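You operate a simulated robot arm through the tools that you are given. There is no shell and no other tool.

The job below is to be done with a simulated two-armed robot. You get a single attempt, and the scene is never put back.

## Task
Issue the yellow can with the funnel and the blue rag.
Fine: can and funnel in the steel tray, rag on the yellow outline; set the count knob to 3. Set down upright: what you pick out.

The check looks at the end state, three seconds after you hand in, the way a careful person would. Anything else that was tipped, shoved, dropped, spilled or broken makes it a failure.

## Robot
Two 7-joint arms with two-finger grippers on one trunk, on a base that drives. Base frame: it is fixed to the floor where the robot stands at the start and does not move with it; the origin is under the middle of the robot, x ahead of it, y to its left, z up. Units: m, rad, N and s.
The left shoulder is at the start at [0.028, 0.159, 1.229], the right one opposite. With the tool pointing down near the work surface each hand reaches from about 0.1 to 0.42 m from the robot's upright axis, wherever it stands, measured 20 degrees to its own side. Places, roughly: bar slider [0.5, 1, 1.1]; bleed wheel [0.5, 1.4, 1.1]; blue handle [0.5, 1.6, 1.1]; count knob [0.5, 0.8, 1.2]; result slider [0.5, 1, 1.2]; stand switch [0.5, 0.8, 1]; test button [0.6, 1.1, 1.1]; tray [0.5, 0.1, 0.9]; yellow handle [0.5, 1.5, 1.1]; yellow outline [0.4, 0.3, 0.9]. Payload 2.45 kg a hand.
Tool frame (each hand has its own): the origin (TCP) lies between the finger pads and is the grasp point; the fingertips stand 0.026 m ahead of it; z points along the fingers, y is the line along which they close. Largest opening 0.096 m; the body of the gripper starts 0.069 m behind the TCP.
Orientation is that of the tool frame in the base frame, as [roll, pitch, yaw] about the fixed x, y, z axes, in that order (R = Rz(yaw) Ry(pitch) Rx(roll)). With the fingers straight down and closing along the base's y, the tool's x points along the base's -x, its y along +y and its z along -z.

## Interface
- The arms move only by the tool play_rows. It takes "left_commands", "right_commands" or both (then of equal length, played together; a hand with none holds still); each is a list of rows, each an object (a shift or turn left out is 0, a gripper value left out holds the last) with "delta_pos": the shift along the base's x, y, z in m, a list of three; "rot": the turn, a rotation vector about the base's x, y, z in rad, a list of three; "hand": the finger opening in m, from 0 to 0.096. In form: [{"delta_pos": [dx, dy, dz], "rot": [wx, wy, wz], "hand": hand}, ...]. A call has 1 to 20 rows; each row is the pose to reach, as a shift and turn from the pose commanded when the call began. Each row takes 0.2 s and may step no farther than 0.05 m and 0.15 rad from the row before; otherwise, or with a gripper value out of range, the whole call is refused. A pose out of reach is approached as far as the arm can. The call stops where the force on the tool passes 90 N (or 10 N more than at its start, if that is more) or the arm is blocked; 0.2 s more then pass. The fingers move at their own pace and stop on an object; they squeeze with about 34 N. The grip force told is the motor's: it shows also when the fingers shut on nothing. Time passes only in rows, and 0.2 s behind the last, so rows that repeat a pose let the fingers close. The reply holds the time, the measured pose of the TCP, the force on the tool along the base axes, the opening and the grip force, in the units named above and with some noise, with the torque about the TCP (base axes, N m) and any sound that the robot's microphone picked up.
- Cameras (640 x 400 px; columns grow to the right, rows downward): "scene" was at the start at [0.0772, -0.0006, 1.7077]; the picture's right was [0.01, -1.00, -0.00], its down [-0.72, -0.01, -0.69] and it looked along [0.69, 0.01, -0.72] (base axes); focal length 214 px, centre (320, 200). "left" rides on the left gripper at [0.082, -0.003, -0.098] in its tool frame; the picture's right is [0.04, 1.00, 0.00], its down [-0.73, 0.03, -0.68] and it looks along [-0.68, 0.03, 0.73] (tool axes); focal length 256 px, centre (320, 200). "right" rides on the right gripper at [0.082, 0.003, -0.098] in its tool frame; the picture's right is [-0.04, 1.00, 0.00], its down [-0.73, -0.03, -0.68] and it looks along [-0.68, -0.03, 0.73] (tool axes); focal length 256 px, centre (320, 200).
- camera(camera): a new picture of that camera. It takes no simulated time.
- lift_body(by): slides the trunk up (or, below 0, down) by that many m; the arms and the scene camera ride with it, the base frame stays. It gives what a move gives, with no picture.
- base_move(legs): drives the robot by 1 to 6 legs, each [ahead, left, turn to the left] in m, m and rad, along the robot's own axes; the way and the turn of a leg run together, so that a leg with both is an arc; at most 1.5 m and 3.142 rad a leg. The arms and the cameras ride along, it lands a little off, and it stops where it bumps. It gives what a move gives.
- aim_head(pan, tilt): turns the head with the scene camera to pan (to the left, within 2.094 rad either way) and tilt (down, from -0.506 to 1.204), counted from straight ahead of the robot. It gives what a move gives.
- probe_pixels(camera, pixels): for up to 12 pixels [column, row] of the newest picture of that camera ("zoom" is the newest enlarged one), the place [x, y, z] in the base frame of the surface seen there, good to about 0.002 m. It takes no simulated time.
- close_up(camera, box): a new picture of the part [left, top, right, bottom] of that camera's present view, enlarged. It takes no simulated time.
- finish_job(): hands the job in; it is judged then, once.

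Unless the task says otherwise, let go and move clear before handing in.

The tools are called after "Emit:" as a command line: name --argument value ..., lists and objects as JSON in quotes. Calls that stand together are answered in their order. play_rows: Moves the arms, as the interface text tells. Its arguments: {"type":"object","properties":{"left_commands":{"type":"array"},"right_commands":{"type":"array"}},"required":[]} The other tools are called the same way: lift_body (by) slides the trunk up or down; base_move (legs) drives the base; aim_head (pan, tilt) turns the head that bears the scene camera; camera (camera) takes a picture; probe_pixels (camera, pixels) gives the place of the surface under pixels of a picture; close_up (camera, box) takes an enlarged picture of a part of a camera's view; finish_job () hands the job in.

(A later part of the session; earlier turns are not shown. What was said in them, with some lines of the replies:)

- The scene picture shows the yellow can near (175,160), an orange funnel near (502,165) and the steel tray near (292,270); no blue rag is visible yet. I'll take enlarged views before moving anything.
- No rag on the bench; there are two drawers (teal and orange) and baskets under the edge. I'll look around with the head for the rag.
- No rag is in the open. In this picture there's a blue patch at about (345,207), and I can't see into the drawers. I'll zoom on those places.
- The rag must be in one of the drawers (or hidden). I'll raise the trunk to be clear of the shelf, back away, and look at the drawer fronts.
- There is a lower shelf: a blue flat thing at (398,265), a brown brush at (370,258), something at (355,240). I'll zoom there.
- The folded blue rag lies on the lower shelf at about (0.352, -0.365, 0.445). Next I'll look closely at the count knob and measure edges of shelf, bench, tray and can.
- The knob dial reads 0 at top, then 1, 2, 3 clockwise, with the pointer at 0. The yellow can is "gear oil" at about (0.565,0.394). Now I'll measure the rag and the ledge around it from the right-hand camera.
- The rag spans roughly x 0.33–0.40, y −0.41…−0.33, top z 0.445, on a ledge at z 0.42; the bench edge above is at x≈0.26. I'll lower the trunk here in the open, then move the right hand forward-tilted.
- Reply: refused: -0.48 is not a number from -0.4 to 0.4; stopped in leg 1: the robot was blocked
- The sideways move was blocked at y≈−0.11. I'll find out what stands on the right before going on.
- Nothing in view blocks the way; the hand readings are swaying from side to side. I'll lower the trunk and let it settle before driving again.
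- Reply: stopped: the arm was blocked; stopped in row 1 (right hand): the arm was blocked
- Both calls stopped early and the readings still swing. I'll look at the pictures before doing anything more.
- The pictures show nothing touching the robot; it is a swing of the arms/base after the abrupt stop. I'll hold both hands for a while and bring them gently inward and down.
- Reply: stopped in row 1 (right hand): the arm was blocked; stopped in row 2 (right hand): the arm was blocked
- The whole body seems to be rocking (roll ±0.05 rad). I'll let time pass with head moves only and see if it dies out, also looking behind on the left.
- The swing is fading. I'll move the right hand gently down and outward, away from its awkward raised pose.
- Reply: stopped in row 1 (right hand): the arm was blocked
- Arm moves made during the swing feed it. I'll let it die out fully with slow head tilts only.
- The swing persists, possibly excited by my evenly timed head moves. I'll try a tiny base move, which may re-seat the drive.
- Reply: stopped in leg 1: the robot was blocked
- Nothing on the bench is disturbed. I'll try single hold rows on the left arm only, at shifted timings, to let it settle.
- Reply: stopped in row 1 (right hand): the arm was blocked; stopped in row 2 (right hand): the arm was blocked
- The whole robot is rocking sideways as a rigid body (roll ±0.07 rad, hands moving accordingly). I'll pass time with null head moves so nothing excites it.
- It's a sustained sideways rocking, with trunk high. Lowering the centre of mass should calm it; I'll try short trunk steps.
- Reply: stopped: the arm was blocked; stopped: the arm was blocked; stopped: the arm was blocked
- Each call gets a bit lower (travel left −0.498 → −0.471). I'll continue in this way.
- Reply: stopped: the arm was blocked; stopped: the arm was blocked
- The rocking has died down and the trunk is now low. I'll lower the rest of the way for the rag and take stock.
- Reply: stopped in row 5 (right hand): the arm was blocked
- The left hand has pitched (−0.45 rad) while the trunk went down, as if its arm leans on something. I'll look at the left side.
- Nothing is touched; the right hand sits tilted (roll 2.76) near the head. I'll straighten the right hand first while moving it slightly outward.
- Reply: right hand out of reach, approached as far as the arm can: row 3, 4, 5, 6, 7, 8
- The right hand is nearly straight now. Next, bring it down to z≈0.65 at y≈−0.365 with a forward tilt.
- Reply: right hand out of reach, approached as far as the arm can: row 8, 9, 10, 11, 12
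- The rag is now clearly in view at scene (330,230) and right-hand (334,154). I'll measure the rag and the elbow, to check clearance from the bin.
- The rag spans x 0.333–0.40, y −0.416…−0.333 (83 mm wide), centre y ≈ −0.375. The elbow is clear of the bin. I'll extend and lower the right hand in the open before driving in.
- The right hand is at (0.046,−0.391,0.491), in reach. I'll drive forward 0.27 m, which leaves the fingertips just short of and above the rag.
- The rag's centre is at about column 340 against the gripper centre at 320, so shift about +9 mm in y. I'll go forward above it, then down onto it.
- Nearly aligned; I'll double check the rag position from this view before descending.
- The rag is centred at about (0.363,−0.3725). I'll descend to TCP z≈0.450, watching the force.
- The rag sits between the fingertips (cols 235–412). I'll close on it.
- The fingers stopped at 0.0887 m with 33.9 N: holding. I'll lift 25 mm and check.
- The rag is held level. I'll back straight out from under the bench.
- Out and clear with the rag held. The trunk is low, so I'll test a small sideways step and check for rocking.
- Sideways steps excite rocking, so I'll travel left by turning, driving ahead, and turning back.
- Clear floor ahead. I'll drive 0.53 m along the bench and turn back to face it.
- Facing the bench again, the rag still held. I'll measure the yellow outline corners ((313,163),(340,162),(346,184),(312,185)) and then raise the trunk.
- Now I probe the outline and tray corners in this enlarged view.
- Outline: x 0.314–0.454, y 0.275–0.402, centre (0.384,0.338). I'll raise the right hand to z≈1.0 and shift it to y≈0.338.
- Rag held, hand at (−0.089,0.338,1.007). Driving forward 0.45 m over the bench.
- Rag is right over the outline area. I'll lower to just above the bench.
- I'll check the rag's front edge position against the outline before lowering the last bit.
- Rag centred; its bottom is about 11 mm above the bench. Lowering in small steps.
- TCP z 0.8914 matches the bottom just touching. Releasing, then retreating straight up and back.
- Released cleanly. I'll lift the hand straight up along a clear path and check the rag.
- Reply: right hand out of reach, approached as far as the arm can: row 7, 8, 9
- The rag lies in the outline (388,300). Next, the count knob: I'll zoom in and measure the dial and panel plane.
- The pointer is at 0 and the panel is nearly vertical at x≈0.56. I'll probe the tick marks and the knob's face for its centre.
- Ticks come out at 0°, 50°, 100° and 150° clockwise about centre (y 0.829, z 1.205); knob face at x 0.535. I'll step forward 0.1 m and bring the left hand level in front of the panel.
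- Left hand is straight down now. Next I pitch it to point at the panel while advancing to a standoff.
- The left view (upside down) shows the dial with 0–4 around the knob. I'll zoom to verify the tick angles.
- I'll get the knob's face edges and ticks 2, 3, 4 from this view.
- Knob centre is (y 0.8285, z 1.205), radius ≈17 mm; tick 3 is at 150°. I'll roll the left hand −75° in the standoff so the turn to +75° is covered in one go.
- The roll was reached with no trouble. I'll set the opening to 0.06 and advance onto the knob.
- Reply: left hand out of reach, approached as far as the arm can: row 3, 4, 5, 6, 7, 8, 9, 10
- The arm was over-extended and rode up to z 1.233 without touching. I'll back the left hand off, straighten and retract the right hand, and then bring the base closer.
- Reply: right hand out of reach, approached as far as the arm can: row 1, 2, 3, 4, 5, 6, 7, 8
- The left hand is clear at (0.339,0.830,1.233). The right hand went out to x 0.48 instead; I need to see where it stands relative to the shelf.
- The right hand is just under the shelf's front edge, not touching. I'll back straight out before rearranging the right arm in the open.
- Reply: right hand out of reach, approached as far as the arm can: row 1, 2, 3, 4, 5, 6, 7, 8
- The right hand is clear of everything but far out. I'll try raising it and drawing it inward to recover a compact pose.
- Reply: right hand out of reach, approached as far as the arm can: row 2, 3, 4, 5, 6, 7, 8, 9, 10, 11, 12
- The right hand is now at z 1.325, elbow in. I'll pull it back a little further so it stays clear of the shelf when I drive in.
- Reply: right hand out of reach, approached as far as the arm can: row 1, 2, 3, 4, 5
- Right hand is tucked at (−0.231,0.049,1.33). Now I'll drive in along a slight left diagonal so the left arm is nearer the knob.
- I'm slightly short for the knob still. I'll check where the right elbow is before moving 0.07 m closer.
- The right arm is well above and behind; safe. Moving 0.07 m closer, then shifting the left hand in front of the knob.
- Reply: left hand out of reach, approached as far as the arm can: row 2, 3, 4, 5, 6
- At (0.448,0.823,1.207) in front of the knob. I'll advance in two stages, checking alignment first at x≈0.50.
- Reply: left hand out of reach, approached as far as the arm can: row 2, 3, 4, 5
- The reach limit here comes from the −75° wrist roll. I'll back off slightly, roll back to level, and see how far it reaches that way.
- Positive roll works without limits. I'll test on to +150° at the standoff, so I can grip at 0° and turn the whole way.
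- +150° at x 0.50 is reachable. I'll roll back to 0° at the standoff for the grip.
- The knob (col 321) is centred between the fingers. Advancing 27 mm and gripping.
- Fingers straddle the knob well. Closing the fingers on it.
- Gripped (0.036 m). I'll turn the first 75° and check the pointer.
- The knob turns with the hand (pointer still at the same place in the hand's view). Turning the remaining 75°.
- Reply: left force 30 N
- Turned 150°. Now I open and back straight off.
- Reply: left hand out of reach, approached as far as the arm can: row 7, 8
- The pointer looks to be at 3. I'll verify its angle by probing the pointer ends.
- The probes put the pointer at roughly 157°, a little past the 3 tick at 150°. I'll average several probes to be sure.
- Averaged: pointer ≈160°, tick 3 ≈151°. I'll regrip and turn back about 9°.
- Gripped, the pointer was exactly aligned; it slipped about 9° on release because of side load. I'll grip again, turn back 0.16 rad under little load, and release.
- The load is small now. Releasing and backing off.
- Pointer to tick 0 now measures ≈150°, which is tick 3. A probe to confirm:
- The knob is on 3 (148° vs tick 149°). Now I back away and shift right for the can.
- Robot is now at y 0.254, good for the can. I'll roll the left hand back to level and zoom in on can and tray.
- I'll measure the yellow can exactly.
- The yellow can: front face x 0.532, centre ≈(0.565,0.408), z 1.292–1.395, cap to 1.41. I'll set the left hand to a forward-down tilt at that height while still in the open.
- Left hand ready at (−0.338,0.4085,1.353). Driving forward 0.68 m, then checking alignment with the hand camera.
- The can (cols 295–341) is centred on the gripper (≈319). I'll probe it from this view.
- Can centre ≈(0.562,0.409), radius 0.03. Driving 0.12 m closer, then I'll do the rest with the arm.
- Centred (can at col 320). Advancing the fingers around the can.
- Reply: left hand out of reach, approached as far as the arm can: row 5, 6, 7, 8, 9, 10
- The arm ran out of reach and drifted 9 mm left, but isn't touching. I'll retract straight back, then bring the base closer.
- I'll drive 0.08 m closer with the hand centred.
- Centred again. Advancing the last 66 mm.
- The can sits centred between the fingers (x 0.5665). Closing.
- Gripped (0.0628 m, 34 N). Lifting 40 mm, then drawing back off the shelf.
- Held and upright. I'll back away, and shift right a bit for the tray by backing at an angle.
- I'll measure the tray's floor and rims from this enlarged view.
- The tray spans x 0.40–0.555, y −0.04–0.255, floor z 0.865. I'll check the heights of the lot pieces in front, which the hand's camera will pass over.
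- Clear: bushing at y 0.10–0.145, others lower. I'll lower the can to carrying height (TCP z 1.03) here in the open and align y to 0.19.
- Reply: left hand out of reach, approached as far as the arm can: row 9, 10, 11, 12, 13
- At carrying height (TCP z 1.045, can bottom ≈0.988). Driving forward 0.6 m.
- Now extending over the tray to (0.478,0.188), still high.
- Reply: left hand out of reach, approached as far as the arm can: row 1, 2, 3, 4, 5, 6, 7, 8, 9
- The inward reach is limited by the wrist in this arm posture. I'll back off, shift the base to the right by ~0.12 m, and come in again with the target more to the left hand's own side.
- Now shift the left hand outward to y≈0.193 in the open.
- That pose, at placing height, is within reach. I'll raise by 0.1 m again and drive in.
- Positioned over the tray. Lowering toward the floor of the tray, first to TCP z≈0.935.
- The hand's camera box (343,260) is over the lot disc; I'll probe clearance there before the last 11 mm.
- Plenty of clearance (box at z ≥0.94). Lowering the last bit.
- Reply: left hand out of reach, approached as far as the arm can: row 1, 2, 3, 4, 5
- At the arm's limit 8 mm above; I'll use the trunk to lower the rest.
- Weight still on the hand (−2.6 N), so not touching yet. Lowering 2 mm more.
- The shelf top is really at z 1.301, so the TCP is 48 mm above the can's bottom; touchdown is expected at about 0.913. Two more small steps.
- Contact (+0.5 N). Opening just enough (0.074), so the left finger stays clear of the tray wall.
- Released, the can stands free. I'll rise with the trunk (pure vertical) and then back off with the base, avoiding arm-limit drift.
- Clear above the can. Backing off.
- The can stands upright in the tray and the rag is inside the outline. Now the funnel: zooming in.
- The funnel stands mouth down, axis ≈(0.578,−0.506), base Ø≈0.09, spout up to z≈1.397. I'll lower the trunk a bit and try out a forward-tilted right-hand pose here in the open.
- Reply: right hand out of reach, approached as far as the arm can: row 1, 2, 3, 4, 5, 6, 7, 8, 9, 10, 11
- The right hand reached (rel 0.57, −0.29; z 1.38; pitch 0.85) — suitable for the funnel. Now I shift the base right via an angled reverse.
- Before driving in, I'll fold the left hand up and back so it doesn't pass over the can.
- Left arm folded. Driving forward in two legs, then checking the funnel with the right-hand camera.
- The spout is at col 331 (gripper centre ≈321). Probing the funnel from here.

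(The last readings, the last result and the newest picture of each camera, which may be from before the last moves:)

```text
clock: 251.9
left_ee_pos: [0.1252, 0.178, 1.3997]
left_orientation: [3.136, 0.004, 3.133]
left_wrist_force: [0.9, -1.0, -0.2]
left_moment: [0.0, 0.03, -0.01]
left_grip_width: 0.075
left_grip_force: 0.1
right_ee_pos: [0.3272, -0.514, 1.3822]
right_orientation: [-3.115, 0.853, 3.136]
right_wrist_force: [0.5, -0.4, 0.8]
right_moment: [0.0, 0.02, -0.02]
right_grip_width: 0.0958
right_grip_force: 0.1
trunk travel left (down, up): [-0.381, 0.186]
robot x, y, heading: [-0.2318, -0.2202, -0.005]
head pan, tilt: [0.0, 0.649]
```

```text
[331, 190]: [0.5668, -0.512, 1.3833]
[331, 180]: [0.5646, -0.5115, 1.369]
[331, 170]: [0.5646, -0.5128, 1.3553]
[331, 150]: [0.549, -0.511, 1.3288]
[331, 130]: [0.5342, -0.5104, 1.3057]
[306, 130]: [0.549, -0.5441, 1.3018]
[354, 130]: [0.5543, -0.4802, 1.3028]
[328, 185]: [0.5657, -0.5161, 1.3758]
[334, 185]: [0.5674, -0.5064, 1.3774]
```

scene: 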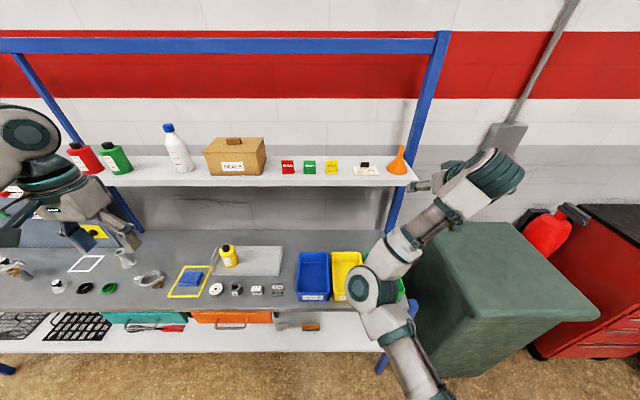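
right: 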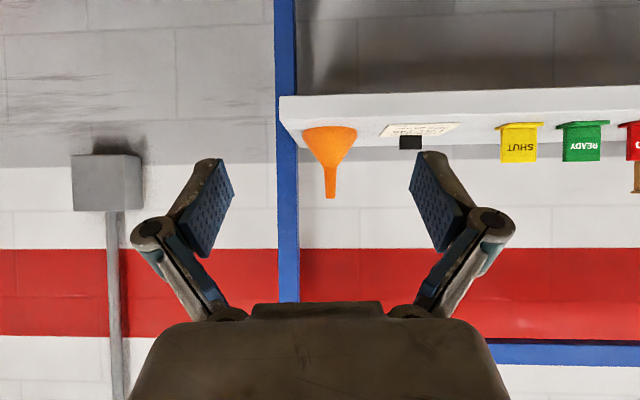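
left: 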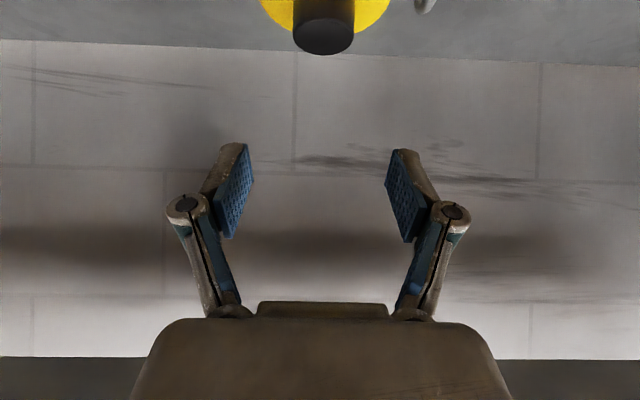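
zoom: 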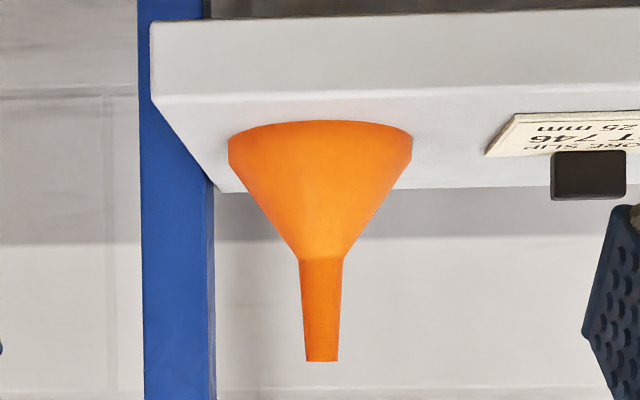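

Spout centre (0.575,−0.5115), z 1.352–1.395. I'll check the blue post's position, since the right finger passes near it.

Emit:
probe_pixels --camera "right" --pixels '[[288, 180], [296, 180], [279, 180], [288, 80], [288, 230], [284, 130], [300, 165], [410, 142]]'

```text
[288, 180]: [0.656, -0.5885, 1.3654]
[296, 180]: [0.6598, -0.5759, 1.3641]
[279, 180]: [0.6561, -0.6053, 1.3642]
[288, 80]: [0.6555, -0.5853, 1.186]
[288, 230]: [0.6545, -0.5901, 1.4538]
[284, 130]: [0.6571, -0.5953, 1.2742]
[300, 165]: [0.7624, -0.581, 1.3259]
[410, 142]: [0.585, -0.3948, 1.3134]
```

The post is at x ≥0.655, out of the way. I'll set the opening to 0.06 and drive 0.18 m closer.

Emit:
play_rows --right_commands '[{"hand": 0.06}, {"hand": 0.06}]'

Emit:
base_move --legs '[[0.18, 0, 0]]'

Emit:
camera --camera "right"

Emit:
probe_pixels --camera "right" --pixels '[[328, 200], [326, 190]]'

```text
clock: 252.6
left_ee_pos: [0.1245, 0.1753, 1.4002]
left_orientation: [3.136, 0.006, 3.132]
left_wrist_force: [0.1, 0.3, -0.5]
left_moment: [0.0, 0.0, -0.02]
left_grip_width: 0.0752
left_grip_force: 0.1
right_ee_pos: [0.3241, -0.5155, 1.383]
right_orientation: [-3.118, 0.855, 3.136]
right_wrist_force: [0.8, 0.8, 0.4]
right_moment: [0.02, 0.01, 0.0]
right_grip_width: 0.0601
right_grip_force: 0.1
trunk travel left (down, up): [-0.381, 0.186]
robot x, y, heading: [-0.2303, -0.217, -0.004]
head pan, tilt: [0.0, 0.649]
```

```text
clock: 254.0
left_ee_pos: [0.2975, 0.174, 1.4016]
left_orientation: [3.135, 0.01, 3.134]
left_wrist_force: [-0.7, 0.5, 0.4]
left_moment: [-0.01, -0.01, 0.02]
left_grip_width: 0.0751
left_grip_force: 0.1
right_ee_pos: [0.4996, -0.517, 1.3848]
right_orientation: [-3.117, 0.861, 3.136]
right_wrist_force: [0.0, -0.4, 0.9]
right_moment: [-0.02, 0.01, 0.06]
right_grip_width: 0.0602
right_grip_force: 0.0
trunk travel left (down, up): [-0.381, 0.186]
robot x, y, heading: [-0.0552, -0.2191, -0.002]
head pan, tilt: [0.0, 0.649]
```

```text
taken
```

right: 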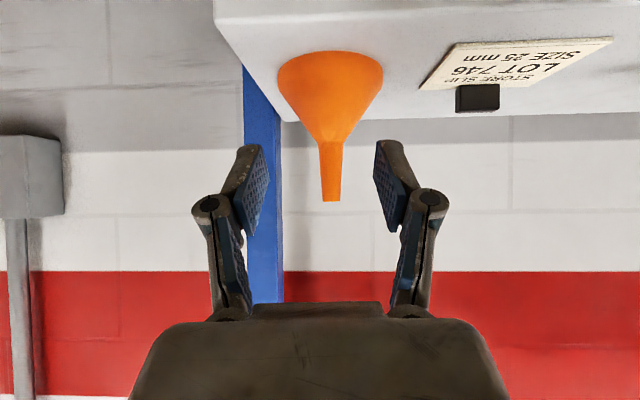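

```text
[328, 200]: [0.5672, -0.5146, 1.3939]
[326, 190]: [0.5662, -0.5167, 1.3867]
```

Aligned within 6 mm. I'll correct y by +6 mm with the arm and then nudge the base 0.06 m forward.

Emit:
play_rows --right_commands '[{"delta_pos": [0, 0.003, 0]}, {"delta_pos": [0, 0.006, 0]}, {"delta_pos": [0, 0.006, 0]}]'

Emit:
base_move --legs '[[0.055, 0, 0]]'

Emit:
camera --camera "right"

```text
clock: 254.8
left_ee_pos: [0.2989, 0.1731, 1.4013]
left_orientation: [3.134, 0.006, 3.134]
left_wrist_force: [-0.3, -0.4, -0.2]
left_moment: [-0.01, 0.02, -0.02]
left_grip_width: 0.0748
left_grip_force: 0.0
right_ee_pos: [0.5015, -0.5174, 1.3837]
right_orientation: [-3.121, 0.857, 3.138]
right_wrist_force: [0.4, -0.6, 0.7]
right_moment: [0.03, -0.01, 0.0]
right_grip_width: 0.0601
right_grip_force: 0.1
right hand out of reach, approached as far as the arm can: row 1, 2, 3
trunk travel left (down, up): [-0.381, 0.186]
robot x, y, heading: [-0.0559, -0.2187, 0.002]
head pan, tilt: [0.0, 0.649]
```

```text
clock: 255.8
left_ee_pos: [0.3437, 0.1748, 1.4048]
left_orientation: [3.134, 0.015, 3.134]
left_wrist_force: [-0.5, -0.2, 0.2]
left_moment: [0.0, -0.04, 0.0]
left_grip_width: 0.0749
left_grip_force: 0.1
right_ee_pos: [0.546, -0.5183, 1.3892]
right_orientation: [-3.119, 0.867, 3.135]
right_wrist_force: [-0.7, -0.3, 0.1]
right_moment: [0.03, 0.01, 0.01]
right_grip_width: 0.0604
right_grip_force: 0.0
trunk travel left (down, up): [-0.381, 0.186]
robot x, y, heading: [-0.0022, -0.2206, -0.004]
head pan, tilt: [0.0, 0.649]
```

```text
taken
```

right: 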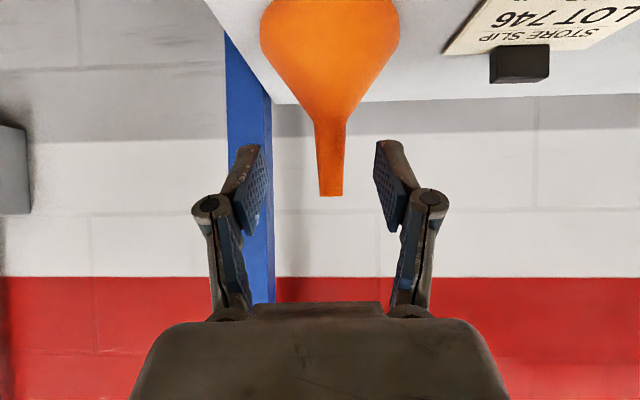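

The arm is at its inner limit; moving outward (+x) should relieve it. Small correction move toward the spout.

Emit:
play_rows --right_commands '[{"delta_pos": [0.01, 0.002, -0.003]}, {"delta_pos": [0.02, 0.005, -0.006]}, {"delta_pos": [0.027, 0.007, -0.01]}, {"delta_pos": [0.027, 0.007, -0.01]}, {"delta_pos": [0.027, 0.007, -0.01]}]'

Emit:
camera --camera "right"

```text
clock: 257.0
left_ee_pos: [0.3495, 0.1711, 1.4038]
left_orientation: [3.133, 0.013, 3.132]
left_wrist_force: [0.0, -0.9, 0.4]
left_moment: [-0.01, -0.04, 0.02]
left_grip_width: 0.0751
left_grip_force: 0.0
right_ee_pos: [0.5793, -0.5133, 1.3753]
right_orientation: [-3.12, 0.864, 3.133]
right_wrist_force: [0.5, -0.4, 0.5]
right_moment: [0.03, -0.02, 0.05]
right_grip_width: 0.0601
right_grip_force: 0.0
trunk travel left (down, up): [-0.381, 0.186]
robot x, y, heading: [0.0005, -0.2215, -0.002]
head pan, tilt: [0.0, 0.649]
```

```text
taken
```

right: 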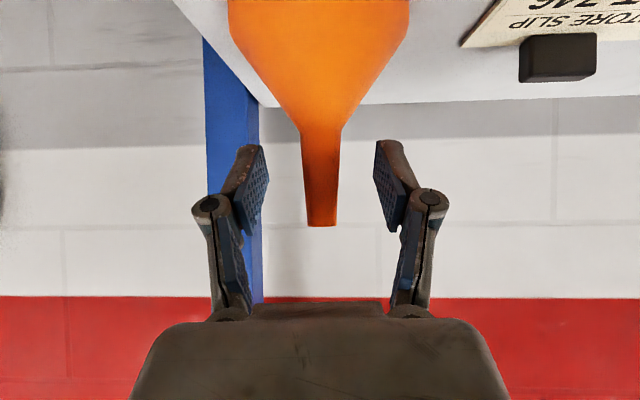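

Spout (cols 305–338) is centred between the fingers. Closing.

Emit:
play_rows --right_commands '[{"hand": 0.04}, {"hand": 0.02}, {"hand": 0.005}, {"hand": 0.005}, {"hand": 0.005}]'

Emit:
camera --camera "right"

```text
clock: 258.2
left_ee_pos: [0.3517, 0.1713, 1.404]
left_orientation: [3.135, 0.01, 3.132]
left_wrist_force: [0.0, -1.2, -0.5]
left_moment: [-0.02, 0.0, -0.01]
left_grip_width: 0.0749
left_grip_force: 0.1
right_ee_pos: [0.581, -0.5126, 1.3757]
right_orientation: [-3.12, 0.861, 3.135]
right_wrist_force: [0.6, 0.0, 0.1]
right_moment: [0.0, 0.03, -0.01]
right_grip_width: 0.0142
right_grip_force: 33.5
trunk travel left (down, up): [-0.381, 0.186]
robot x, y, heading: [-0.0009, -0.2195, -0.002]
head pan, tilt: [0.0, 0.649]
```

```text
taken
```

right: 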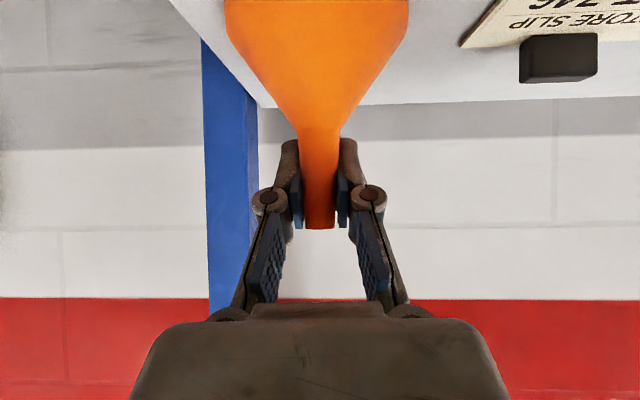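

Gripped (0.014 m, 33.5 N). Lifting with the trunk.

Emit:
lift_body --by 0.06

Emit:
camera --camera "right"

```text
clock: 259.2
left_ee_pos: [0.3531, 0.1724, 1.4639]
left_orientation: [3.135, 0.008, 3.133]
left_wrist_force: [-0.4, -0.5, 0.5]
left_moment: [0.01, -0.01, 0.01]
left_grip_width: 0.0749
left_grip_force: 0.1
right_ee_pos: [0.5819, -0.5123, 1.4337]
right_orientation: [-3.12, 0.859, 3.134]
right_wrist_force: [1.0, 0.1, -0.2]
right_moment: [-0.05, -0.02, -0.03]
right_grip_width: 0.0139
right_grip_force: 34.3
trunk travel left (down, up): [-0.441, 0.126]
robot x, y, heading: [0.0006, -0.2173, -0.003]
head pan, tilt: [0.0, 0.649]
```

```text
taken
```

right: 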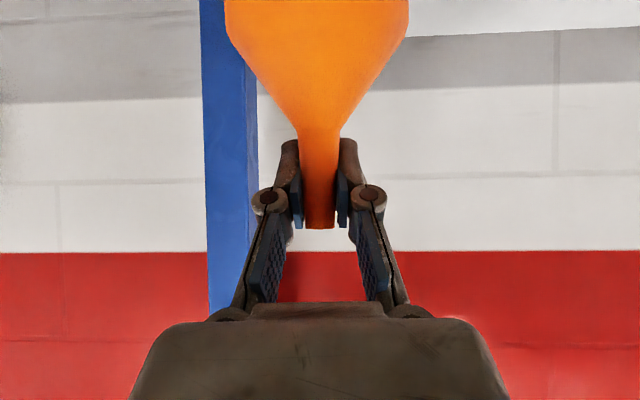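

The funnel is held upright. Backing straight off, then lowering the trunk for stability.

Emit:
base_move --legs '[[-0.4, 0, 0], [-0.4, 0, 0]]'

Emit:
lift_body --by -0.2

Emit:
camera --camera "scene"

```text
clock: 263.8
left_ee_pos: [-0.4469, 0.1732, 1.4635]
left_orientation: [3.133, 0.01, 3.133]
left_wrist_force: [-0.1, 0.6, -0.1]
left_moment: [0.04, 0.01, 0.0]
left_grip_width: 0.075
left_grip_force: 0.0
right_ee_pos: [-0.2184, -0.5105, 1.4338]
right_orientation: [-3.121, 0.856, 3.132]
right_wrist_force: [0.3, -0.2, -0.8]
right_moment: [0.01, -0.02, -0.01]
right_grip_width: 0.0142
right_grip_force: 33.7
trunk travel left (down, up): [-0.441, 0.126]
robot x, y, heading: [-0.7982, -0.2222, 0.001]
head pan, tilt: [0.0, 0.649]
```

```text
clock: 265.9
left_ee_pos: [-0.4541, 0.1709, 1.266]
left_orientation: [3.132, 0.015, 3.132]
left_wrist_force: [0.6, -0.6, -0.3]
left_moment: [0.0, -0.03, 0.02]
left_grip_width: 0.075
left_grip_force: 0.1
right_ee_pos: [-0.2048, -0.5135, 1.2054]
right_orientation: [-3.119, 0.808, 3.133]
right_wrist_force: [1.5, -0.2, 0.1]
right_moment: [0.0, -0.01, 0.03]
right_grip_width: 0.0141
right_grip_force: 33.9
trunk travel left (down, up): [-0.241, 0.326]
robot x, y, heading: [-0.8033, -0.217, -0.007]
head pan, tilt: [0.0, 0.649]
```

```text
taken
```

scene: 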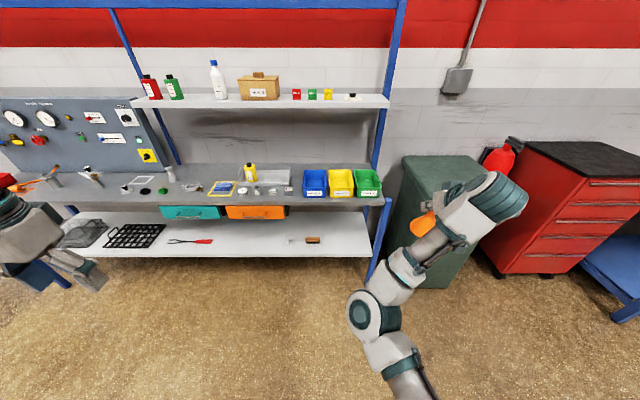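

The right hand's pitch shifted (0.856→0.808) as the trunk came down, probably its elbow touching the robot's own base. I'll raise the trunk by 0.1 m and check.

Emit:
lift_body --by 0.1

Emit:
aim_head --pan -0.3 --tilt 1.15

Emit:
camera --camera "scene"

Emit:
camera --camera "right"

```text
clock: 267.3
left_ee_pos: [-0.4513, 0.172, 1.3643]
left_orientation: [3.134, 0.013, 3.134]
left_wrist_force: [-0.4, -0.3, -0.5]
left_moment: [-0.01, 0.01, 0.01]
left_grip_width: 0.075
left_grip_force: 0.2
right_ee_pos: [-0.2034, -0.5123, 1.3049]
right_orientation: [-3.121, 0.803, 3.133]
right_wrist_force: [0.2, -0.6, 0.0]
right_moment: [0.0, -0.01, 0.0]
right_grip_width: 0.0142
right_grip_force: 33.7
trunk travel left (down, up): [-0.341, 0.226]
robot x, y, heading: [-0.7998, -0.221, -0.001]
head pan, tilt: [0.0, 0.649]
```

```text
clock: 268.2
left_ee_pos: [-0.4536, 0.1726, 1.365]
left_orientation: [3.133, 0.014, 3.133]
left_wrist_force: [-0.6, -1.0, -0.6]
left_moment: [0.02, -0.02, 0.03]
left_grip_width: 0.075
left_grip_force: 0.1
right_ee_pos: [-0.2038, -0.5141, 1.3058]
right_orientation: [-3.122, 0.806, 3.132]
right_wrist_force: [-0.1, 0.2, 0.0]
right_moment: [0.01, 0.01, 0.0]
right_grip_width: 0.0139
right_grip_force: 34.1
trunk travel left (down, up): [-0.341, 0.226]
robot x, y, heading: [-0.8022, -0.2194, -0.006]
head pan, tilt: [-0.3, 1.15]
```

```text
taken
```

scene: 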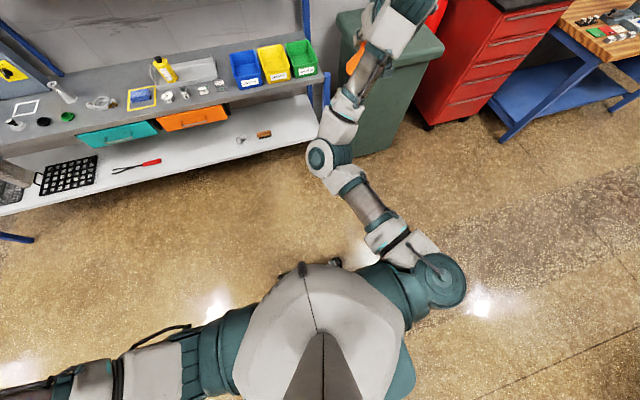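

```text
taken
```

right: 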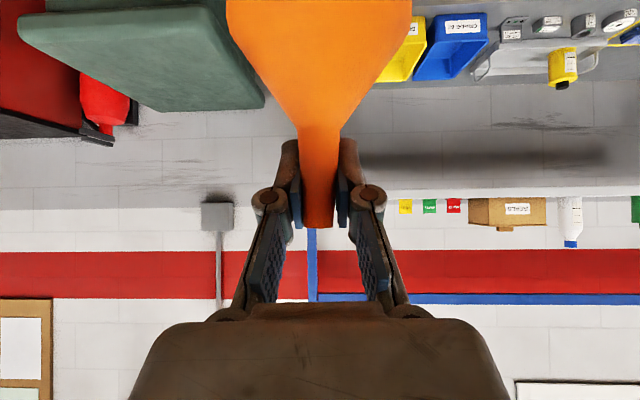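

Pitch holds at 0.805; I can correct that 0.05 rad before placing. Now I travel left: turn, drive 0.58 m, turn back.

Emit:
base_move --legs '[[0, 0, 0.8], [0, 0, 0.78], [0.58, 0, 0]]'

Emit:
base_move --legs '[[0, 0, -0.8], [0, 0, -0.78]]'

Emit:
aim_head --pan -0.1 --tilt 0.7

Emit:
camera --camera "scene"

```text
clock: 275.7
left_ee_pos: [-1.2048, 0.7046, 1.3649]
left_orientation: [3.135, 0.015, -1.57]
left_wrist_force: [0.0, 0.2, 1.0]
left_moment: [0.01, -0.02, -0.02]
left_grip_width: 0.0752
left_grip_force: 0.1
right_ee_pos: [-0.5208, 0.9606, 1.3065]
right_orientation: [-3.119, 0.806, -1.568]
right_wrist_force: [0.2, 0.7, -0.6]
right_moment: [0.02, -0.02, -0.05]
right_grip_width: 0.014
right_grip_force: 33.7
trunk travel left (down, up): [-0.341, 0.226]
robot x, y, heading: [-0.8066, 0.3572, 1.578]
head pan, tilt: [-0.3, 1.15]
```

```text
clock: 280.2
left_ee_pos: [-0.4628, 0.7548, 1.3655]
left_orientation: [3.133, 0.015, 3.134]
left_wrist_force: [-0.2, -0.4, -0.7]
left_moment: [-0.02, 0.01, 0.0]
left_grip_width: 0.0749
left_grip_force: 0.1
right_ee_pos: [-0.2142, 0.0689, 1.3074]
right_orientation: [-3.119, 0.808, 3.135]
right_wrist_force: [0.2, -0.5, 0.0]
right_moment: [0.01, -0.06, 0.02]
right_grip_width: 0.0137
right_grip_force: 34.4
trunk travel left (down, up): [-0.341, 0.226]
robot x, y, heading: [-0.8061, 0.3594, 0.0]
head pan, tilt: [-0.3, 1.15]
```

```text
clock: 281.1
left_ee_pos: [-0.4655, 0.7524, 1.368]
left_orientation: [3.132, 0.018, 3.135]
left_wrist_force: [0.0, -0.9, 1.2]
left_moment: [0.0, 0.0, -0.05]
left_grip_width: 0.0751
left_grip_force: 0.1
right_ee_pos: [-0.2179, 0.0682, 1.3085]
right_orientation: [-3.122, 0.812, 3.132]
right_wrist_force: [-0.1, 0.6, -0.2]
right_moment: [-0.01, -0.01, 0.0]
right_grip_width: 0.0142
right_grip_force: 33.9
trunk travel left (down, up): [-0.341, 0.226]
robot x, y, heading: [-0.8056, 0.3612, -0.0]
head pan, tilt: [-0.099, 0.7]
```

```text
taken
```

scene: 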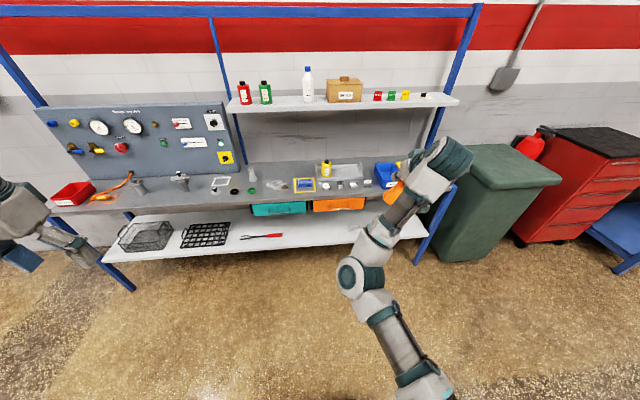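

Right hand is at y 0.068 — right for the tray. In the open, I test lowering the arm to placing height with the pitch corrected.

Emit:
play_rows --right_commands '[{"delta_pos": [0, 0, -0.03], "rot": [0, -0.02, 0], "hand": 0.005}, {"delta_pos": [0, 0, -0.07], "rot": [0, -0.05, 0]}, {"delta_pos": [0, 0, -0.11], "rot": [0, -0.05, 0]}, {"delta_pos": [0, 0, -0.15], "rot": [0, -0.05, 0]}, {"delta_pos": [0, 0, -0.19], "rot": [0, -0.05, 0]}, {"delta_pos": [0, 0, -0.23], "rot": [0, -0.05, 0]}, {"delta_pos": [0, 0, -0.26], "rot": [0, -0.05, 0]}, {"delta_pos": [0, 0, -0.26], "rot": [0, -0.05, 0]}, {"delta_pos": [0, 0, -0.26], "rot": [0, -0.05, 0]}]'

Emit:
camera --camera "scene"

```text
clock: 283.1
left_ee_pos: [-0.4651, 0.7518, 1.3683]
left_orientation: [3.134, 0.019, 3.135]
left_wrist_force: [-0.6, 0.4, 0.1]
left_moment: [-0.01, -0.02, 0.02]
left_grip_width: 0.0751
left_grip_force: 0.1
right_ee_pos: [-0.2165, 0.0656, 1.0484]
right_orientation: [-3.122, 0.861, 3.132]
right_wrist_force: [0.5, -1.3, 0.5]
right_moment: [-0.01, -0.03, 0.03]
right_grip_width: 0.014
right_grip_force: 34.2
trunk travel left (down, up): [-0.341, 0.226]
robot x, y, heading: [-0.8079, 0.3603, -0.006]
head pan, tilt: [-0.099, 0.7]
```

```text
taken
```

scene: 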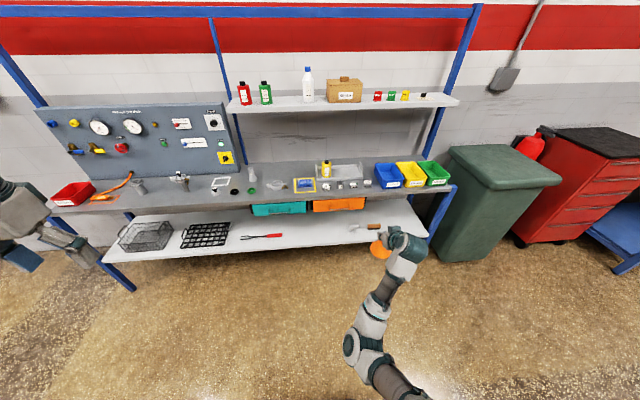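

No limit hit. Testing the last 0.105 m down here too.

Emit:
play_rows --right_commands '[{"delta_pos": [0, 0, -0.035]}, {"delta_pos": [0, 0, -0.07]}, {"delta_pos": [0, 0, -0.105]}, {"delta_pos": [0, 0, -0.105]}, {"delta_pos": [0, 0, -0.105]}]'

Emit:
camera --camera "right"

```text
clock: 284.3
left_ee_pos: [-0.4648, 0.7521, 1.3682]
left_orientation: [3.133, 0.016, 3.135]
left_wrist_force: [-0.9, -0.5, 0.4]
left_moment: [0.0, -0.03, 0.0]
left_grip_width: 0.0751
left_grip_force: 0.0
right_ee_pos: [-0.217, 0.0669, 0.9436]
right_orientation: [-3.122, 0.86, 3.132]
right_wrist_force: [0.7, 0.4, 0.0]
right_moment: [0.0, -0.01, -0.02]
right_grip_width: 0.014
right_grip_force: 34.1
trunk travel left (down, up): [-0.341, 0.226]
robot x, y, heading: [-0.8071, 0.3612, -0.004]
head pan, tilt: [-0.099, 0.7]
```

```text
taken
```

right: 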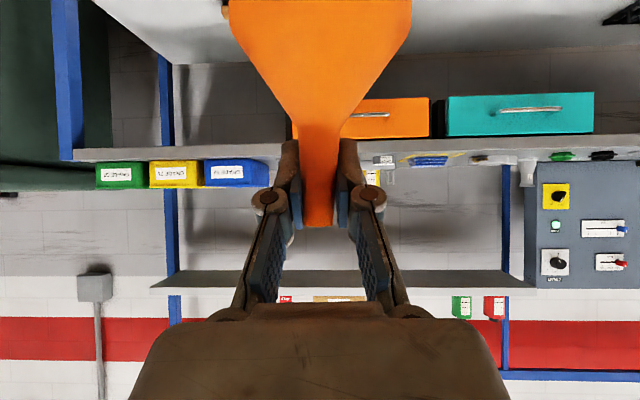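

Reachable as well. Raising again by 0.105 m and driving forward in stages.

Emit:
play_rows --right_commands '[{"delta_pos": [0, 0, 0.035]}, {"delta_pos": [0, 0, 0.07]}, {"delta_pos": [0, 0, 0.105]}, {"delta_pos": [0, 0, 0.115]}, {"delta_pos": [0, 0, 0.115]}]'

Emit:
base_move --legs '[[0.45, 0, 0]]'

Emit:
camera --camera "scene"

Emit:
probe_pixels --camera "scene" --pixels '[[350, 345], [365, 310], [385, 290], [400, 250], [380, 250]]'

```text
clock: 285.5
left_ee_pos: [-0.4655, 0.7514, 1.3671]
left_orientation: [3.134, 0.018, 3.135]
left_wrist_force: [-0.3, 0.3, -0.3]
left_moment: [0.01, 0.01, -0.04]
left_grip_width: 0.0752
left_grip_force: 0.0
right_ee_pos: [-0.2174, 0.0659, 1.0575]
right_orientation: [-3.121, 0.86, 3.132]
right_wrist_force: [0.1, -0.3, -0.4]
right_moment: [0.05, 0.01, 0.01]
right_grip_width: 0.014
right_grip_force: 34.3
trunk travel left (down, up): [-0.341, 0.226]
robot x, y, heading: [-0.8056, 0.3618, -0.004]
head pan, tilt: [-0.099, 0.7]
```

```text
clock: 288.2
left_ee_pos: [-0.016, 0.7492, 1.3681]
left_orientation: [3.134, 0.019, 3.133]
left_wrist_force: [-0.3, 0.4, 0.2]
left_moment: [0.0, 0.0, 0.02]
left_grip_width: 0.075
left_grip_force: 0.1
right_ee_pos: [0.2307, 0.0645, 1.0591]
right_orientation: [-3.122, 0.861, 3.128]
right_wrist_force: [0.2, 0.8, -0.3]
right_moment: [0.05, 0.0, -0.01]
right_grip_width: 0.014
right_grip_force: 33.9
trunk travel left (down, up): [-0.341, 0.226]
robot x, y, heading: [-0.3566, 0.3581, -0.008]
head pan, tilt: [-0.099, 0.7]
```

```text
taken
```

scene: 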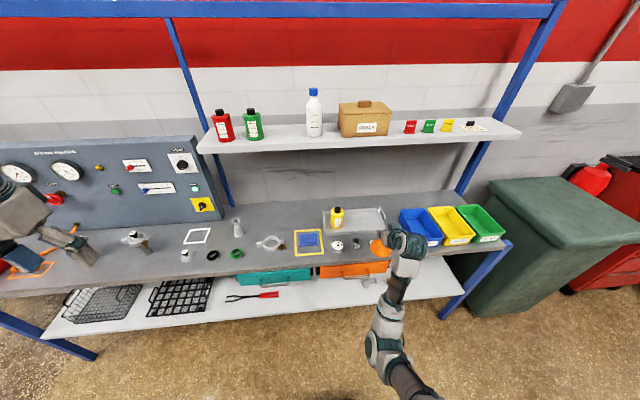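

```text
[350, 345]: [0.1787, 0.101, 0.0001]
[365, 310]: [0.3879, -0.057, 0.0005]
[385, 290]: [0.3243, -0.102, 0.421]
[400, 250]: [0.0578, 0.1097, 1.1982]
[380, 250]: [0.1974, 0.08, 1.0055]
```

I'll check the elbow's height and position before going further in.

Emit:
probe_pixels --camera "scene" --pixels '[[375, 350], [385, 330], [395, 365], [397, 290], [410, 250], [400, 385]]'

```text
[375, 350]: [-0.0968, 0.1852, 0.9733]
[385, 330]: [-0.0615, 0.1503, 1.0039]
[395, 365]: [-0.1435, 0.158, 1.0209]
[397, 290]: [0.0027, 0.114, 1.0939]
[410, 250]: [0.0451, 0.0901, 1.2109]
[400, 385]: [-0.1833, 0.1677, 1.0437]
```

Elbow at x≈−0.1, z≈0.97: it will stay in front of and above the bench edge. Driving the remaining 0.24 m.

Emit:
base_move --legs '[[0.245, 0, 0]]'

Emit:
aim_head --pan -0.2 --tilt 0.85

Emit:
camera --camera "scene"

Emit:
camera --camera "right"

```text
clock: 290.0
left_ee_pos: [0.2246, 0.7476, 1.369]
left_orientation: [3.134, 0.021, 3.133]
left_wrist_force: [0.6, 0.3, -0.6]
left_moment: [-0.03, 0.02, -0.04]
left_grip_width: 0.0749
left_grip_force: 0.0
right_ee_pos: [0.4724, 0.0628, 1.0596]
right_orientation: [-3.124, 0.862, 3.13]
right_wrist_force: [-0.1, 0.2, 0.3]
right_moment: [-0.02, -0.02, 0.02]
right_grip_width: 0.0139
right_grip_force: 34.1
trunk travel left (down, up): [-0.341, 0.226]
robot x, y, heading: [-0.1142, 0.36, -0.002]
head pan, tilt: [-0.099, 0.7]
```

```text
clock: 290.7
left_ee_pos: [0.2247, 0.7475, 1.369]
left_orientation: [3.133, 0.021, 3.133]
left_wrist_force: [-0.4, 0.2, -0.6]
left_moment: [-0.03, 0.01, -0.03]
left_grip_width: 0.0749
left_grip_force: 0.1
right_ee_pos: [0.4725, 0.0629, 1.0613]
right_orientation: [-3.124, 0.861, 3.131]
right_wrist_force: [0.1, 0.5, -0.6]
right_moment: [-0.01, -0.01, 0.0]
right_grip_width: 0.0141
right_grip_force: 33.7
trunk travel left (down, up): [-0.341, 0.226]
robot x, y, heading: [-0.1161, 0.3611, -0.004]
head pan, tilt: [-0.201, 0.85]
```

```text
taken
```

scene: 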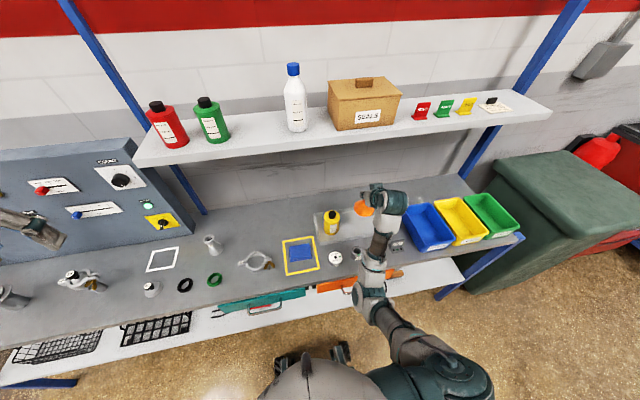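

```text
taken
```

right: 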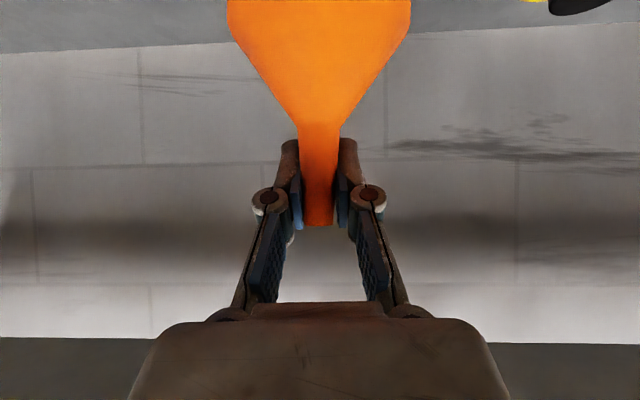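

Over the tray, clear of the can. Lowering to TCP z≈0.955 with a +10 mm x correction.

Emit:
play_rows --right_commands '[{"delta_pos": [0.005, 0, -0.025], "hand": 0.005}, {"delta_pos": [0.01, 0, -0.05]}, {"delta_pos": [0.01, 0, -0.075]}, {"delta_pos": [0.01, 0, -0.095]}, {"delta_pos": [0.01, 0, -0.105]}, {"delta_pos": [0.01, 0, -0.105]}, {"delta_pos": [0.01, 0, -0.105]}]'

Emit:
close_up --camera "scene" --box '[280, 170, 440, 280]'

Emit:
probe_pixels --camera "zoom" --pixels '[[320, 170], [305, 160], [400, 230], [380, 270], [350, 240]]'

```text
clock: 292.3
left_ee_pos: [0.2234, 0.7481, 1.3697]
left_orientation: [3.132, 0.023, 3.133]
left_wrist_force: [0.4, -0.7, 0.7]
left_moment: [-0.01, -0.01, -0.01]
left_grip_width: 0.075
left_grip_force: 0.1
right_ee_pos: [0.4816, 0.0618, 0.9563]
right_orientation: [-3.124, 0.864, 3.128]
right_wrist_force: [0.6, 0.4, 0.0]
right_moment: [-0.02, -0.01, 0.0]
right_grip_width: 0.0141
right_grip_force: 33.6
trunk travel left (down, up): [-0.341, 0.226]
robot x, y, heading: [-0.1133, 0.3567, -0.003]
head pan, tilt: [-0.201, 0.85]
```

```text
3.64 times, centred on (360, 225) of scene
```

zoom: 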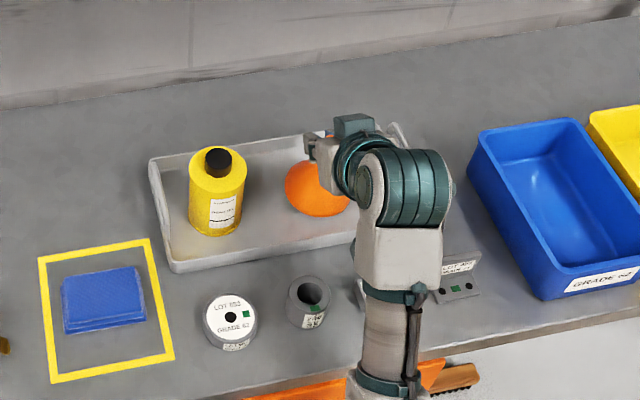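

```text
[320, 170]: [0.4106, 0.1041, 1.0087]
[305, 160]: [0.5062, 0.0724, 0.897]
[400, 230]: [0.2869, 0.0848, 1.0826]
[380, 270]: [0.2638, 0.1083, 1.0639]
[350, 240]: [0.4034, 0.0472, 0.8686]
```

The funnel is inside the tray area, well clear of the can. Lowering to about 1 mm above touchdown (0.940).

Emit:
play_rows --right_commands '[{"delta_pos": [0, 0, -0.005]}, {"delta_pos": [0, 0, -0.01]}, {"delta_pos": [0, 0, -0.0145]}, {"delta_pos": [0, 0, -0.0145]}, {"delta_pos": [0, 0, -0.0145]}]'

Emit:
close_up --camera "scene" --box '[320, 185, 400, 245]'

```text
clock: 293.5
left_ee_pos: [0.2232, 0.7475, 1.3701]
left_orientation: [3.131, 0.022, 3.134]
left_wrist_force: [0.2, -0.1, 0.2]
left_moment: [0.01, -0.02, -0.07]
left_grip_width: 0.075
left_grip_force: 0.1
right_ee_pos: [0.4812, 0.0635, 0.9416]
right_orientation: [-3.122, 0.865, 3.129]
right_wrist_force: [0.5, 0.7, 4.7]
right_moment: [-0.1, 0.11, -0.01]
right_grip_width: 0.0139
right_grip_force: 34.0
trunk travel left (down, up): [-0.341, 0.226]
robot x, y, heading: [-0.1139, 0.3563, -0.004]
head pan, tilt: [-0.201, 0.85]
```

```text
6.67 times, centred on (360, 215) of scene
```

zoom: 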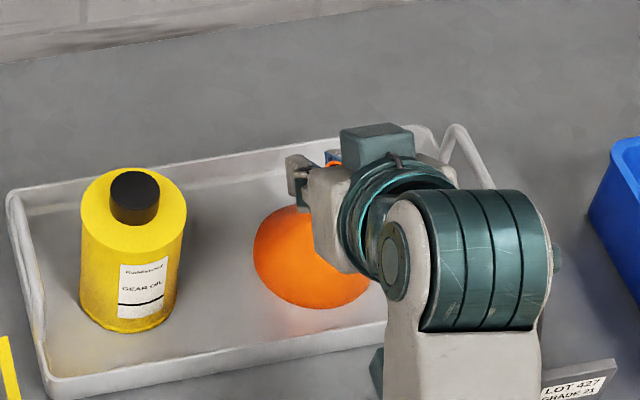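

Touchdown (4.7 N upward). Opening the fingers.

Emit:
play_rows --right_commands '[{"hand": 0.02}, {"hand": 0.03}, {"hand": 0.045}, {"hand": 0.05}, {"hand": 0.05}]'

Emit:
camera --camera "right"

```text
clock: 294.7
left_ee_pos: [0.2242, 0.7472, 1.3708]
left_orientation: [3.132, 0.023, 3.133]
left_wrist_force: [-0.8, 0.7, -0.1]
left_moment: [0.01, -0.03, 0.03]
left_grip_width: 0.0748
left_grip_force: 0.1
right_ee_pos: [0.4821, 0.0618, 0.9408]
right_orientation: [-3.124, 0.865, 3.131]
right_wrist_force: [-0.1, -1.3, 1.1]
right_moment: [-0.01, 0.01, 0.0]
right_grip_width: 0.05
right_grip_force: 0.1
trunk travel left (down, up): [-0.341, 0.226]
robot x, y, heading: [-0.1161, 0.3579, -0.003]
head pan, tilt: [-0.201, 0.85]
```

```text
taken
```

right: 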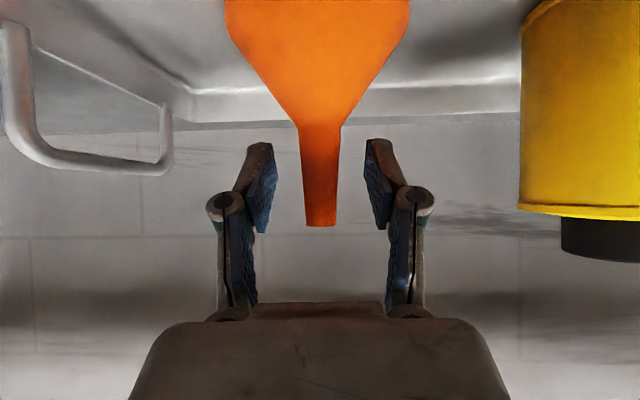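

The funnel stands free. Rising with the trunk, then backing off.

Emit:
lift_body --by 0.12

Emit:
camera --camera "right"

Emit:
base_move --legs '[[-0.5, 0, 0]]'

Emit:
aim_head --pan -0.1 --tilt 0.7

Emit:
camera --camera "scene"

Emit:
close_up --camera "scene" --box '[200, 160, 460, 320]'

```text
clock: 296.2
left_ee_pos: [0.2244, 0.7471, 1.4894]
left_orientation: [3.131, 0.022, 3.135]
left_wrist_force: [0.2, 0.4, 0.6]
left_moment: [-0.01, 0.01, -0.01]
left_grip_width: 0.0749
left_grip_force: 0.1
right_ee_pos: [0.4816, 0.062, 1.0605]
right_orientation: [-3.126, 0.862, 3.128]
right_wrist_force: [-0.8, 0.6, 0.4]
right_moment: [-0.01, 0.02, 0.01]
right_grip_width: 0.05
right_grip_force: 0.2
trunk travel left (down, up): [-0.461, 0.106]
robot x, y, heading: [-0.1122, 0.3587, -0.007]
head pan, tilt: [-0.201, 0.85]
```

```text
taken
```

right: 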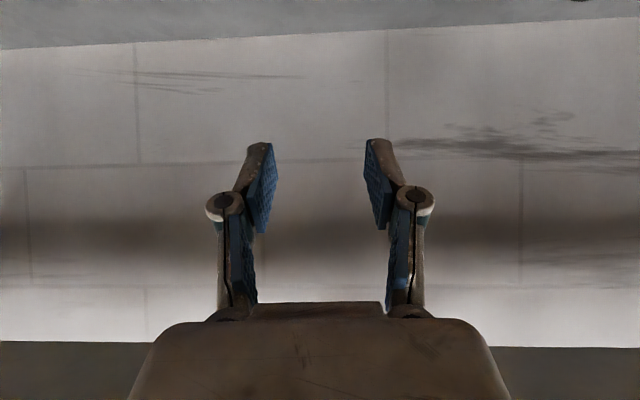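

```text
clock: 299.2
left_ee_pos: [-0.2753, 0.7484, 1.4885]
left_orientation: [3.131, 0.022, 3.132]
left_wrist_force: [-0.2, -0.4, -0.1]
left_moment: [0.02, 0.01, 0.01]
left_grip_width: 0.0749
left_grip_force: 0.1
right_ee_pos: [-0.0174, 0.0643, 1.0603]
right_orientation: [-3.123, 0.863, 3.131]
right_wrist_force: [-0.2, -0.1, 0.1]
right_moment: [0.0, -0.03, 0.0]
right_grip_width: 0.0498
right_grip_force: 0.1
trunk travel left (down, up): [-0.461, 0.106]
robot x, y, heading: [-0.6167, 0.3582, -0.004]
head pan, tilt: [-0.201, 0.85]
```

```text
clock: 299.9
left_ee_pos: [-0.2798, 0.7508, 1.4907]
left_orientation: [3.129, 0.024, 3.133]
left_wrist_force: [0.0, -0.5, -0.6]
left_moment: [-0.06, 0.02, 0.0]
left_grip_width: 0.0751
left_grip_force: 0.1
right_ee_pos: [-0.0199, 0.0642, 1.0621]
right_orientation: [-3.125, 0.864, 3.13]
right_wrist_force: [0.7, 0.3, -0.4]
right_moment: [0.03, -0.03, 0.03]
right_grip_width: 0.05
right_grip_force: 0.0
trunk travel left (down, up): [-0.461, 0.106]
robot x, y, heading: [-0.6123, 0.3561, -0.002]
head pan, tilt: [-0.099, 0.7]
```

```text
taken
```

scene: 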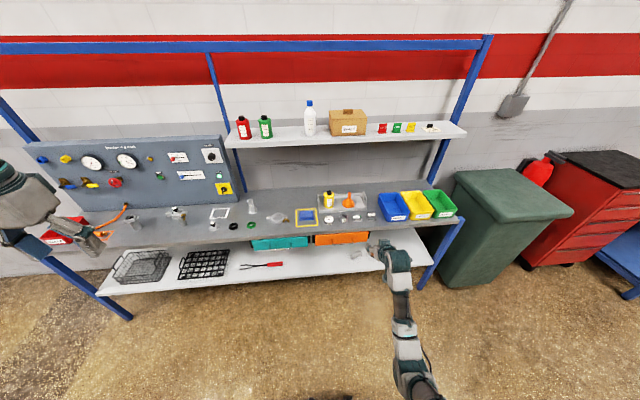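

```text
2.46 times, centred on (330, 240) of scene
```

zoom: 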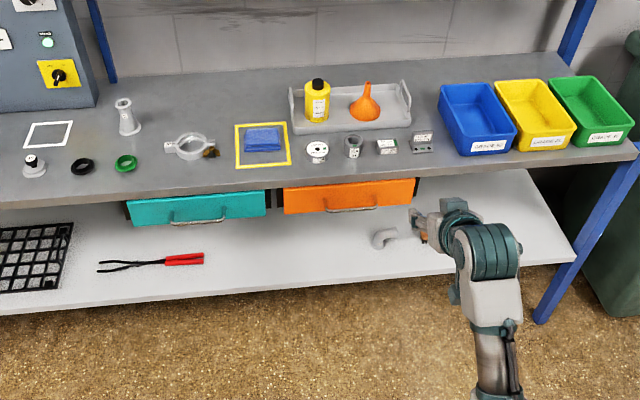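

Can and funnel stand upright in the tray, and the rag lies within the outline. A last check of these and the knob.

Emit:
close_up --camera "scene" --box '[290, 175, 390, 240]'

Emit:
close_up --camera "scene" --box '[190, 135, 240, 200]'

Emit:
close_up --camera "scene" --box '[220, 90, 470, 160]'

```text
6.15 times, centred on (340, 208) of scene
```

zoom: 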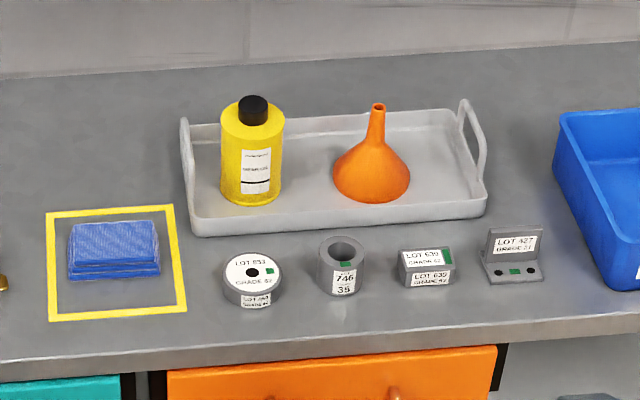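

```text
6.15 times, centred on (215, 168) of scene
```

zoom: 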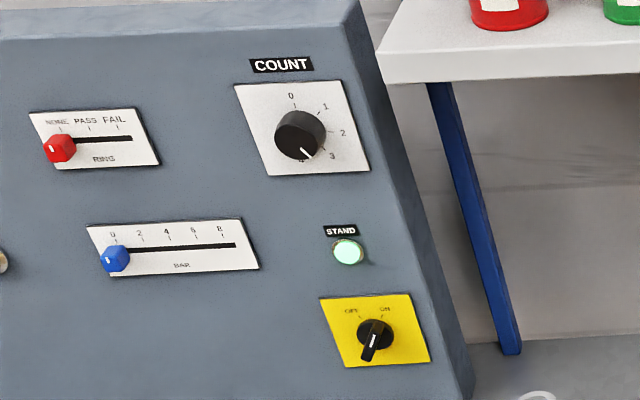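

```text
2.56 times, centred on (345, 125) of scene
```

zoom: 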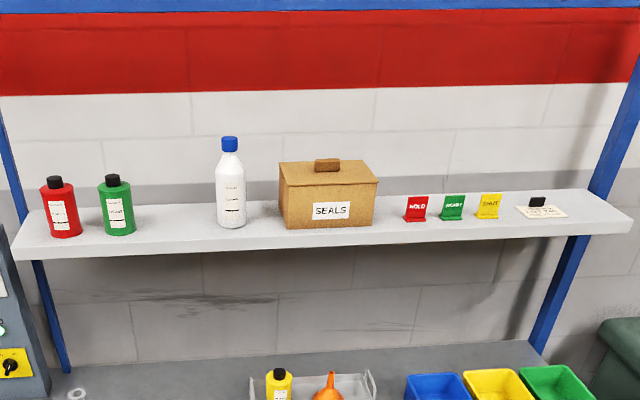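

Everything is in place: the can and funnel are upright in the tray, the rag is inside the yellow outline, and the count pointer is at 3. The shelf and panel are otherwise undisturbed and both hands are clear, so I'm handing in.

Emit:
finish_job

```text
The job is handed in.
```

The job is handed in; I haven't been shown the result of the check. The last close-ups before handing in showed:

- **Can:** the yellow gear-oil can stands upright in the steel tray.
- **Funnel:** it stands mouth down in the tray, the same way it stood on the shelf.
- **Rag:** it lies flat inside the yellow outline.
- **Count knob:** it points at 3. It slipped about 9° past the mark when I first let go, so I gripped it again and turned it back.

Both hands were empty and clear of the bench. In those pictures nothing else on the shelf, bench or panel looked moved.

Early on, one sideways drive set the robot rocking for about 40 seconds. It was well back from the bench then and touched nothing. After that I avoided sideways drives except for one short test step.
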